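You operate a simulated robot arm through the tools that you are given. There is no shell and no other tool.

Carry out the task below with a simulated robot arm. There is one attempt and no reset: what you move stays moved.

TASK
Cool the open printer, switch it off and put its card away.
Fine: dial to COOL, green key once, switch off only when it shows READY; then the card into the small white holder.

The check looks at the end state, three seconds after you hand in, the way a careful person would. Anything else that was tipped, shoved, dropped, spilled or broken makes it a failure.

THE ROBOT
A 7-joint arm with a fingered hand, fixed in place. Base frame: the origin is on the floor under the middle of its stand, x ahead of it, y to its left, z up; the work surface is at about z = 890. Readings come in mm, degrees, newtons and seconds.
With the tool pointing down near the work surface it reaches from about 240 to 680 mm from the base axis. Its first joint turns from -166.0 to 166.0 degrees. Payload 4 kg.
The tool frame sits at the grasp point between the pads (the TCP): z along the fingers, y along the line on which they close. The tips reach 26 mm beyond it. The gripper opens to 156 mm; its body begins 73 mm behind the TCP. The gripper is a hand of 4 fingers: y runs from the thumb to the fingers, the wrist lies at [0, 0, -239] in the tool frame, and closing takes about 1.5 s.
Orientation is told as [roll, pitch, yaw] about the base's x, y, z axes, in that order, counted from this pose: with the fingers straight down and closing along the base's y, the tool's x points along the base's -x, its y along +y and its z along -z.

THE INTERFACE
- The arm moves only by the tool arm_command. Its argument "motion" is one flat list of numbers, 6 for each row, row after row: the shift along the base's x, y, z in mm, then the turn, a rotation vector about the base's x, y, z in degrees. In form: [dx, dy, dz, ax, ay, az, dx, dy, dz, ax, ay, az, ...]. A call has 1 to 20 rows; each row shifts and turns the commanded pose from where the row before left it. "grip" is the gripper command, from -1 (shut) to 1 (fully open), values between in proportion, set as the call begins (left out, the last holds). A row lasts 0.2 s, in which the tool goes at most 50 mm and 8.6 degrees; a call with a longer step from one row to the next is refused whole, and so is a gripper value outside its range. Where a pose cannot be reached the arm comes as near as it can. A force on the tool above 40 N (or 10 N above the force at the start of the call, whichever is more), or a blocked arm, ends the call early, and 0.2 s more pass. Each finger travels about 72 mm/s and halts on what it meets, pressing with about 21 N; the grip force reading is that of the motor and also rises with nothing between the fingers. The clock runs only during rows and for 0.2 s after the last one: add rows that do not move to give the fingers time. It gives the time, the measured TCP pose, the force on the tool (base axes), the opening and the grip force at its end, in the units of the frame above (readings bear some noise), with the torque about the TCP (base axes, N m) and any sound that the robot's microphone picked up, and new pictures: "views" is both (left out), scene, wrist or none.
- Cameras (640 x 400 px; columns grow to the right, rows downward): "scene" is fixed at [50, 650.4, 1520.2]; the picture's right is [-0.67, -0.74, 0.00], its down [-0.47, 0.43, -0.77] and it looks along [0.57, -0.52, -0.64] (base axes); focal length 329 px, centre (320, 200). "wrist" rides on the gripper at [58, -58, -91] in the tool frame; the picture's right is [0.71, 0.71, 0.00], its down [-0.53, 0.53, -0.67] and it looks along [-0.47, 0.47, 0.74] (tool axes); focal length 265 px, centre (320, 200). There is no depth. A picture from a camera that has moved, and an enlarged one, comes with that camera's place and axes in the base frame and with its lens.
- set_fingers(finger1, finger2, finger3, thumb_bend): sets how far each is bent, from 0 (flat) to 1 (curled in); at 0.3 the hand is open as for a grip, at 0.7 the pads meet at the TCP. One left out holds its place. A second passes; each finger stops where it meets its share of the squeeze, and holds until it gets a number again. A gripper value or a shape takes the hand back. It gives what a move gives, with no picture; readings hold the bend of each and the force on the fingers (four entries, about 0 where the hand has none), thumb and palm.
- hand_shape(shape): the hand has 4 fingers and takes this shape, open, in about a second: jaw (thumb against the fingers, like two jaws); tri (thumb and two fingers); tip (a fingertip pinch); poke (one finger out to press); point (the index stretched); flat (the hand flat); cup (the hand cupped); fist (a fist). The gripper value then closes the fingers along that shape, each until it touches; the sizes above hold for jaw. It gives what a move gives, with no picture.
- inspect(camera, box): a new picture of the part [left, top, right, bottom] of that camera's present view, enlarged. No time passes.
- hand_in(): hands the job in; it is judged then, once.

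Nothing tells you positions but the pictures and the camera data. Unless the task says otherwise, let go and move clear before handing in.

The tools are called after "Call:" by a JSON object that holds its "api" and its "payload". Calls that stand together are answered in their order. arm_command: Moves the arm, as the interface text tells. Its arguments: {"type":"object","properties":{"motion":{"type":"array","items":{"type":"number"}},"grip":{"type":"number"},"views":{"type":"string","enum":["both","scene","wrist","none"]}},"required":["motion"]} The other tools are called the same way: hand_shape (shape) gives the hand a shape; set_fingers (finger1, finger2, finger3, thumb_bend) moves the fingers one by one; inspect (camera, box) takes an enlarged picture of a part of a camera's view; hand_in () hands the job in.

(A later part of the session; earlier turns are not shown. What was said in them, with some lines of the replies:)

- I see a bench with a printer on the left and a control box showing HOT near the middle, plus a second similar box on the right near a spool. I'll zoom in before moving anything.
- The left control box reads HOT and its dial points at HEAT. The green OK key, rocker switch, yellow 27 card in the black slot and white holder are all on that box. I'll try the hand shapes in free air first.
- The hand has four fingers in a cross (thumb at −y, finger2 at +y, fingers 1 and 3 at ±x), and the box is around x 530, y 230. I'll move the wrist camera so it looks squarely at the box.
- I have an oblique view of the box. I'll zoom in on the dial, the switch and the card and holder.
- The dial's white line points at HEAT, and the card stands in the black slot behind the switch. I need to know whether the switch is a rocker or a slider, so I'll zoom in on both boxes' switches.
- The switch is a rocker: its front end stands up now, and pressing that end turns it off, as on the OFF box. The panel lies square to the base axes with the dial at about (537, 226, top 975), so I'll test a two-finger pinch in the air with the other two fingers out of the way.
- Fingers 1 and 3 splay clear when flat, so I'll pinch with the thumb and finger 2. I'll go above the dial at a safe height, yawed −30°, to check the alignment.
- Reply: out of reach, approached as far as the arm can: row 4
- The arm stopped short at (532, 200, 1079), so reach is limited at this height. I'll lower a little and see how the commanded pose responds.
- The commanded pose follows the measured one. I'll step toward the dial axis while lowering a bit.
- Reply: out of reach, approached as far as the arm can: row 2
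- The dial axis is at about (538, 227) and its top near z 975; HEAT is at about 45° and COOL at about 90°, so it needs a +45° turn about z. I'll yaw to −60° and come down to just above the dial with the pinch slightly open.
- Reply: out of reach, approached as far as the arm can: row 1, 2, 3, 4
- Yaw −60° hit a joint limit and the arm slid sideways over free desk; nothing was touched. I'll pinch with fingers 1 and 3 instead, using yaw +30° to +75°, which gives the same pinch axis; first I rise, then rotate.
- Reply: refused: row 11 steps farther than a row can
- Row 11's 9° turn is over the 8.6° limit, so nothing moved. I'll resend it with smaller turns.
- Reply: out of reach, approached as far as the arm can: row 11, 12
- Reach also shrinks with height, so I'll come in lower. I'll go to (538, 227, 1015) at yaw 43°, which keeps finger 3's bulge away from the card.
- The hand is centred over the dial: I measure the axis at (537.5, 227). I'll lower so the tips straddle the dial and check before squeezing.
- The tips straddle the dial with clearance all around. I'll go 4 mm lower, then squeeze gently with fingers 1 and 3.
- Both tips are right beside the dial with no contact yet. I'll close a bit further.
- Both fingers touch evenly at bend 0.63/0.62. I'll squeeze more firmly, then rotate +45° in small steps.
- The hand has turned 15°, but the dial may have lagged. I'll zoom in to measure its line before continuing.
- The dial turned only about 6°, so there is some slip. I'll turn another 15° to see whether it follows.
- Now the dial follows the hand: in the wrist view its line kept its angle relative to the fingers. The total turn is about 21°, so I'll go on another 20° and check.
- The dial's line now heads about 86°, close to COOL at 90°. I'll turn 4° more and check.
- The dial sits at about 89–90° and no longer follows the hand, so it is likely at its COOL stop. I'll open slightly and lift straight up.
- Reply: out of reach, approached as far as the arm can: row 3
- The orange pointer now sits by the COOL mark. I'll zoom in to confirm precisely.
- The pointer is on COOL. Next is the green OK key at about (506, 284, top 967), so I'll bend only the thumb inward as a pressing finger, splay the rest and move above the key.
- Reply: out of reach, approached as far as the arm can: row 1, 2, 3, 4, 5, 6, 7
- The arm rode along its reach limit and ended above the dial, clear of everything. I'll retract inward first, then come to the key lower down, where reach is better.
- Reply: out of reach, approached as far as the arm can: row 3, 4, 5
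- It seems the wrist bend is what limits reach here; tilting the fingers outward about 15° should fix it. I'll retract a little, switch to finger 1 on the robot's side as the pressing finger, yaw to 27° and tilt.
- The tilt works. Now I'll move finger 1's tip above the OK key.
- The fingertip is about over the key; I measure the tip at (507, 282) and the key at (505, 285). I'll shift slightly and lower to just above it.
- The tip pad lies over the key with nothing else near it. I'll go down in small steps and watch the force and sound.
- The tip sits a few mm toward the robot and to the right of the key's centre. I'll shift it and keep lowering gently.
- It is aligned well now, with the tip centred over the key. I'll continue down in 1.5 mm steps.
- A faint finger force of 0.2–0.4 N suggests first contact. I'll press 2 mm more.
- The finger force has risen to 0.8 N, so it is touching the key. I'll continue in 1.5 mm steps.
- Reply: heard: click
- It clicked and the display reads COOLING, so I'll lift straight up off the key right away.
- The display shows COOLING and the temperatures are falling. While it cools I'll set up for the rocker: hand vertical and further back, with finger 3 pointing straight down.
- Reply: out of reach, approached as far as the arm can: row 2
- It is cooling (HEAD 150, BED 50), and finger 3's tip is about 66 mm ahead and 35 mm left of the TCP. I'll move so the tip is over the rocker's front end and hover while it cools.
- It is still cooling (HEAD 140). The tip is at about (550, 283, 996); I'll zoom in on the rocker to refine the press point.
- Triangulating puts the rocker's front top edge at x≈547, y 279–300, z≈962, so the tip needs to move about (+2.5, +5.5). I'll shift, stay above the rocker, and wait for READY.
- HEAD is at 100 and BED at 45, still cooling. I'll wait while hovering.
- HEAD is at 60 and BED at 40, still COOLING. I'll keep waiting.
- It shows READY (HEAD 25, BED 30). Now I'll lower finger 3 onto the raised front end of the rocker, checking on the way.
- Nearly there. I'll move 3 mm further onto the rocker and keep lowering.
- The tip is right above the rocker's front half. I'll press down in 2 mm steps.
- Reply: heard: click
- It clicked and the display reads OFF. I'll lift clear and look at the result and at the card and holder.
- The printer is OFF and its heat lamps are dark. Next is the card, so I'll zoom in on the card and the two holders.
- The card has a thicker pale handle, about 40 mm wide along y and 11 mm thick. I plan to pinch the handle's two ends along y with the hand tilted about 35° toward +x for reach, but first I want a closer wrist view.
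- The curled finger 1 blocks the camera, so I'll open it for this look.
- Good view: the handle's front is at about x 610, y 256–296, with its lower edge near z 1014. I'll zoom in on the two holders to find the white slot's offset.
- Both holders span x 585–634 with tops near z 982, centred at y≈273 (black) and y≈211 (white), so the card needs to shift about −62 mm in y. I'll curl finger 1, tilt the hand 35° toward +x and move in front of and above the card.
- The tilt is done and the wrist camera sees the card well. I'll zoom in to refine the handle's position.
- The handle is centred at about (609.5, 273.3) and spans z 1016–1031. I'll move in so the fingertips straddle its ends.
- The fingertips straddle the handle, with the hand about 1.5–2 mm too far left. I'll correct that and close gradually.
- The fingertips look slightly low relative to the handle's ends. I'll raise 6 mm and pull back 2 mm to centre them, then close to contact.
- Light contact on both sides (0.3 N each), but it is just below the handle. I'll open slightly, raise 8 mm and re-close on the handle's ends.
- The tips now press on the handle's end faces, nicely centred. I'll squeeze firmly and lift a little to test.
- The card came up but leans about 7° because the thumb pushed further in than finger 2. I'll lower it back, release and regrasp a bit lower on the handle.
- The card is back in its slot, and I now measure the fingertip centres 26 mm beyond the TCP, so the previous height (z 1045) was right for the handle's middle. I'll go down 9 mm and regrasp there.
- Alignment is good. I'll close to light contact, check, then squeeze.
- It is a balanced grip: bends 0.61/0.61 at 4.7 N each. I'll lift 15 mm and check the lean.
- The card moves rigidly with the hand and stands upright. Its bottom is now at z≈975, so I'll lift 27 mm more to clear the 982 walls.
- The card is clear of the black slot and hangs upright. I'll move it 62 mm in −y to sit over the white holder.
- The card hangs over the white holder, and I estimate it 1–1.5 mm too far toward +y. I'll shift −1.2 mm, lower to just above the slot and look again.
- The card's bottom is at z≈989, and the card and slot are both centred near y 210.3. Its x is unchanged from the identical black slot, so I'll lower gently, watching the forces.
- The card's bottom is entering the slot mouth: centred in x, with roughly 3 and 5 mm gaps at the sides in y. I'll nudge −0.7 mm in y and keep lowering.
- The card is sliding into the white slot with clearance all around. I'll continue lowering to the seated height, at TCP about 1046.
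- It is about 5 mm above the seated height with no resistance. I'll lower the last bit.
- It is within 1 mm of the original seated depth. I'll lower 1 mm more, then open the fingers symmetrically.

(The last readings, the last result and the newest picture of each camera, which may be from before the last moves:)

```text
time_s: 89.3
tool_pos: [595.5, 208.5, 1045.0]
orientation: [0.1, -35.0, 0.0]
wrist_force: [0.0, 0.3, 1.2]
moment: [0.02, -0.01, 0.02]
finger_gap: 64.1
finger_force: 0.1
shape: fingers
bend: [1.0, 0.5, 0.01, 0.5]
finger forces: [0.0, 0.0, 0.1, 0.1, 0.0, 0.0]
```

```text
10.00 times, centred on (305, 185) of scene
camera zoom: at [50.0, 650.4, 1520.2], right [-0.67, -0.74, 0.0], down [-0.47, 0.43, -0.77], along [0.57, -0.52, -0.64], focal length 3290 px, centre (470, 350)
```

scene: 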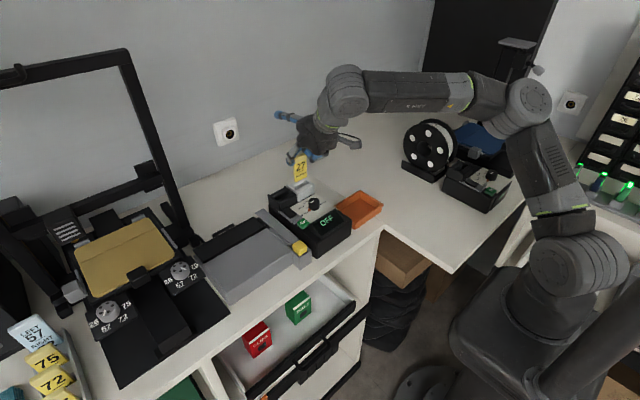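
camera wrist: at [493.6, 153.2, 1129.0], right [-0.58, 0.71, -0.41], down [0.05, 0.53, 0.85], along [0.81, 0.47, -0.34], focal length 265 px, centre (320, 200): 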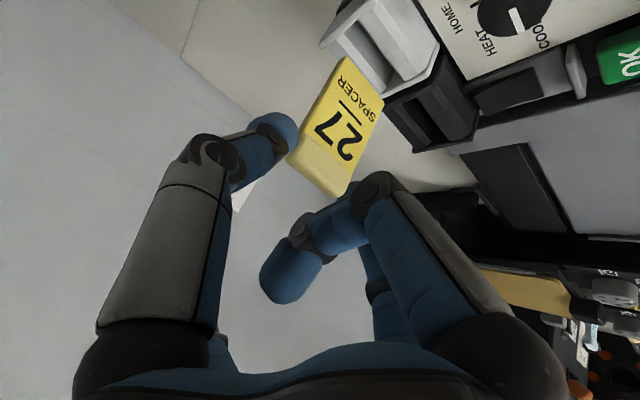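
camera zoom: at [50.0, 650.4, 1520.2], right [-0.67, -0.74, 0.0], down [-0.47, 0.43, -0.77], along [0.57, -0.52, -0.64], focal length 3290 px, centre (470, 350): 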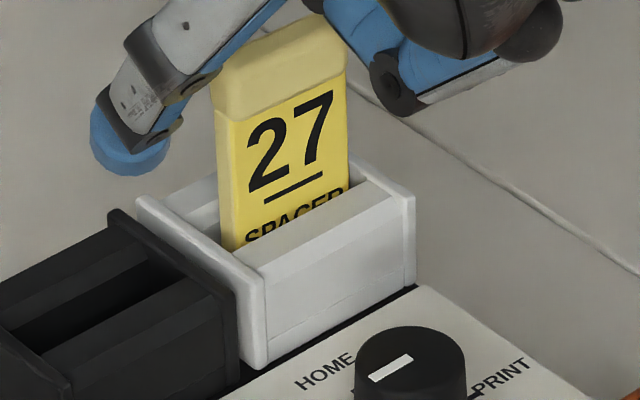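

The card dropped into the white holder and stands on its own. I'll back the hand out along its approach line and retreat.

Call:
{"api": "arm_command", "payload": {"motion": [-10, 0, 8, 0, 0, 0, -19, 0, 12, 0, 0, 0, -19, 0, 12, 0, 0, 0, -20, 0, 12, 0, 0, 0, -25, 0, 12, 0, 0, 0, -30, -10, 10, 0, 0, 0, -30, -10, 10, 0, 0, 0, 0, 0, 0, 0, 0, 0], "views": "both"}}

Call:
{"api": "inspect", "payload": {"camera": "scene", "box": [260, 160, 360, 245]}}

Call:
{"api": "inspect", "payload": {"camera": "wrist", "box": [200, 40, 420, 200]}}

```text
time_s: 91.1
tool_pos: [439.5, 190.6, 1123.3]
orientation: [0.0, -35.0, 0.0]
wrist_force: [-0.1, 0.1, -0.2]
moment: [0.0, 0.02, 0.01]
finger_gap: 63.9
finger_force: 0.0
shape: fingers
bend: [1.0, 0.5, 0.01, 0.5]
finger forces: [0.0, 0.0, 0.0, 0.0, 0.1, 0.0]
camera wrist: at [340.1, 131.7, 1164.5], right [-0.58, 0.71, -0.41], down [0.05, 0.53, 0.85], along [0.81, 0.47, -0.34], focal length 265 px, centre (320, 200)
```

scene: 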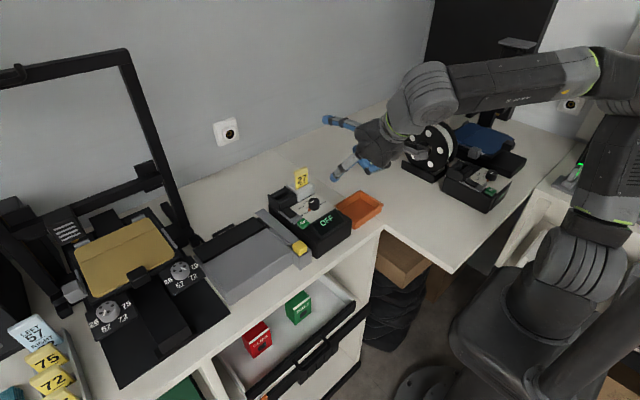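
wrist: 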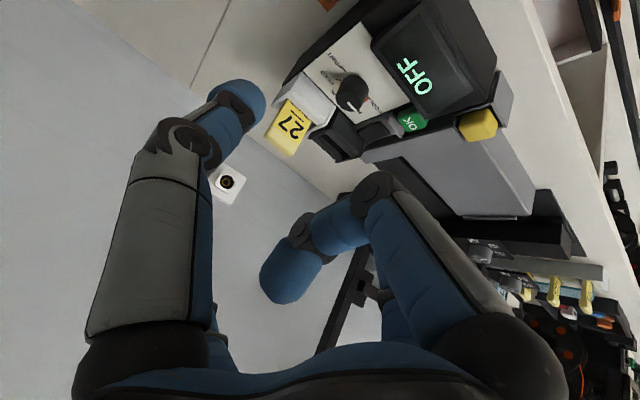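

```text
4.71 times, centred on (310, 202) of scene
camera zoom: at [50.0, 650.4, 1520.2], right [-0.67, -0.74, 0.0], down [-0.47, 0.43, -0.77], along [0.57, -0.52, -0.64], focal length 1548 px, centre (367, 188)
```

zoom: 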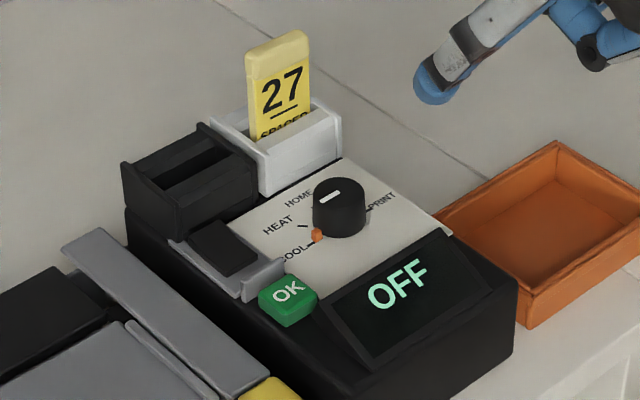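

```text
2.50 times, centred on (310, 120) of wrist
camera zoom: at [340.1, 131.7, 1164.5], right [-0.58, 0.71, -0.41], down [0.05, 0.53, 0.85], along [0.81, 0.47, -0.34], focal length 664 px, centre (345, 400)
```

zoom: 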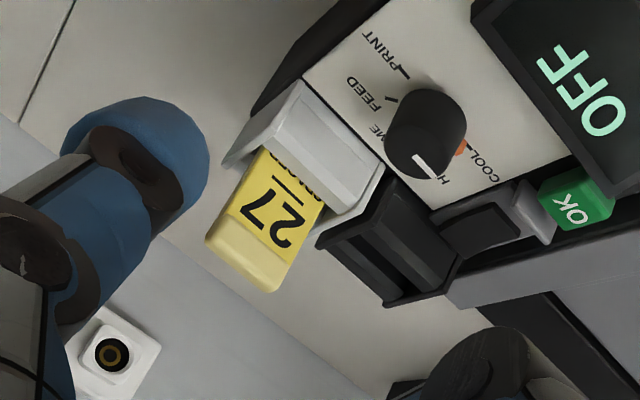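

The hand is clear, the display reads OFF, the dial is on COOL and the card stands in the white holder. I'll do a final close check of the card's seating and the surroundings.

Call:
{"api": "inspect", "payload": {"camera": "scene", "box": [280, 160, 330, 205]}}

Call:
{"api": "inspect", "payload": {"camera": "scene", "box": [180, 160, 400, 300]}}

Call:
{"api": "inspect", "payload": {"camera": "scene", "box": [0, 180, 200, 400]}}

```text
8.89 times, centred on (305, 182) of scene
camera zoom: at [50.0, 650.4, 1520.2], right [-0.67, -0.74, 0.0], down [-0.47, 0.43, -0.77], along [0.57, -0.52, -0.64], focal length 2924 px, centre (453, 356)
```

zoom: 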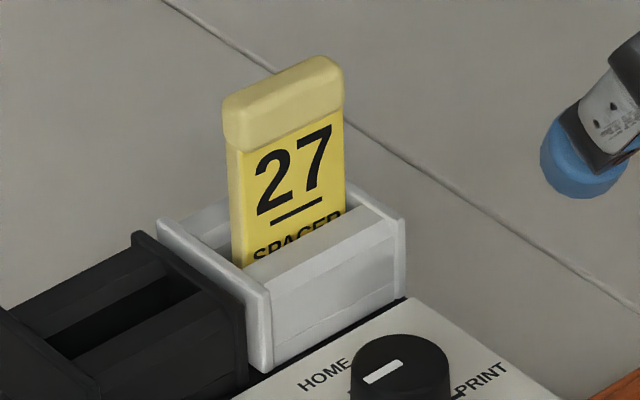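

```text
2.86 times, centred on (290, 230) of scene
camera zoom: at [50.0, 650.4, 1520.2], right [-0.67, -0.74, 0.0], down [-0.47, 0.43, -0.77], along [0.57, -0.52, -0.64], focal length 940 px, centre (406, 114)
```

zoom: 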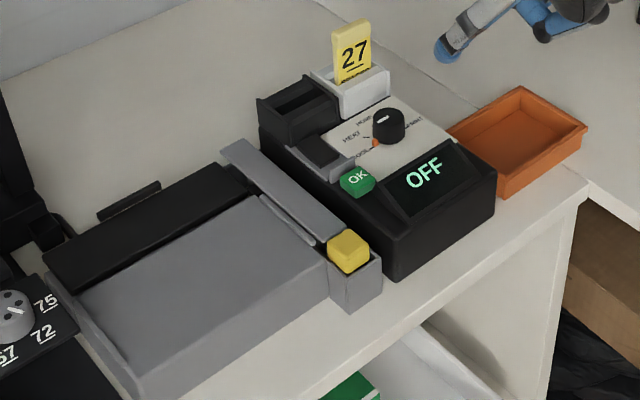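

```text
1.82 times, centred on (100, 290) of scene
camera zoom: at [50.0, 650.4, 1520.2], right [-0.67, -0.74, 0.0], down [-0.47, 0.43, -0.77], along [0.57, -0.52, -0.64], focal length 598 px, centre (720, 36)
```

zoom: 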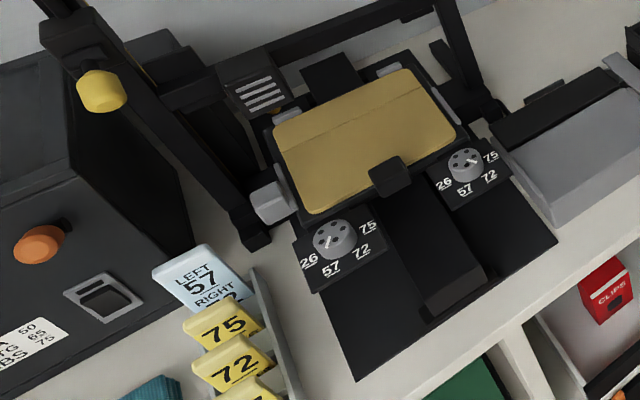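

The card is seated upright in the white holder, the dial is on COOL, the printer is off with its lamps dark, and nothing else has moved. I'm handing in.

Call:
{"api": "hand_in", "payload": {}}

```text
The job is handed in.
```

The open printer is cooled and switched off, and its card is in the small white holder. I've handed the job in but have no verdict back yet.

- **Dial:** I turned it from HEAT to COOL, and its orange pointer lines up with the COOL mark.
- **Green key:** I pressed it once. It clicked and the display went to COOLING.
- **Switch:** I waited for READY (HEAD 25, BED 30), then pressed the switch. The display now reads OFF and the printer's heat lamps are dark.
- **Card:** My first grip tilted the yellow 27 SPACER card, so I set it back in its slot and gripped it again. It now stands upright in the white holder.

In the last pictures the hand is clear of the box and nothing else looks moved.
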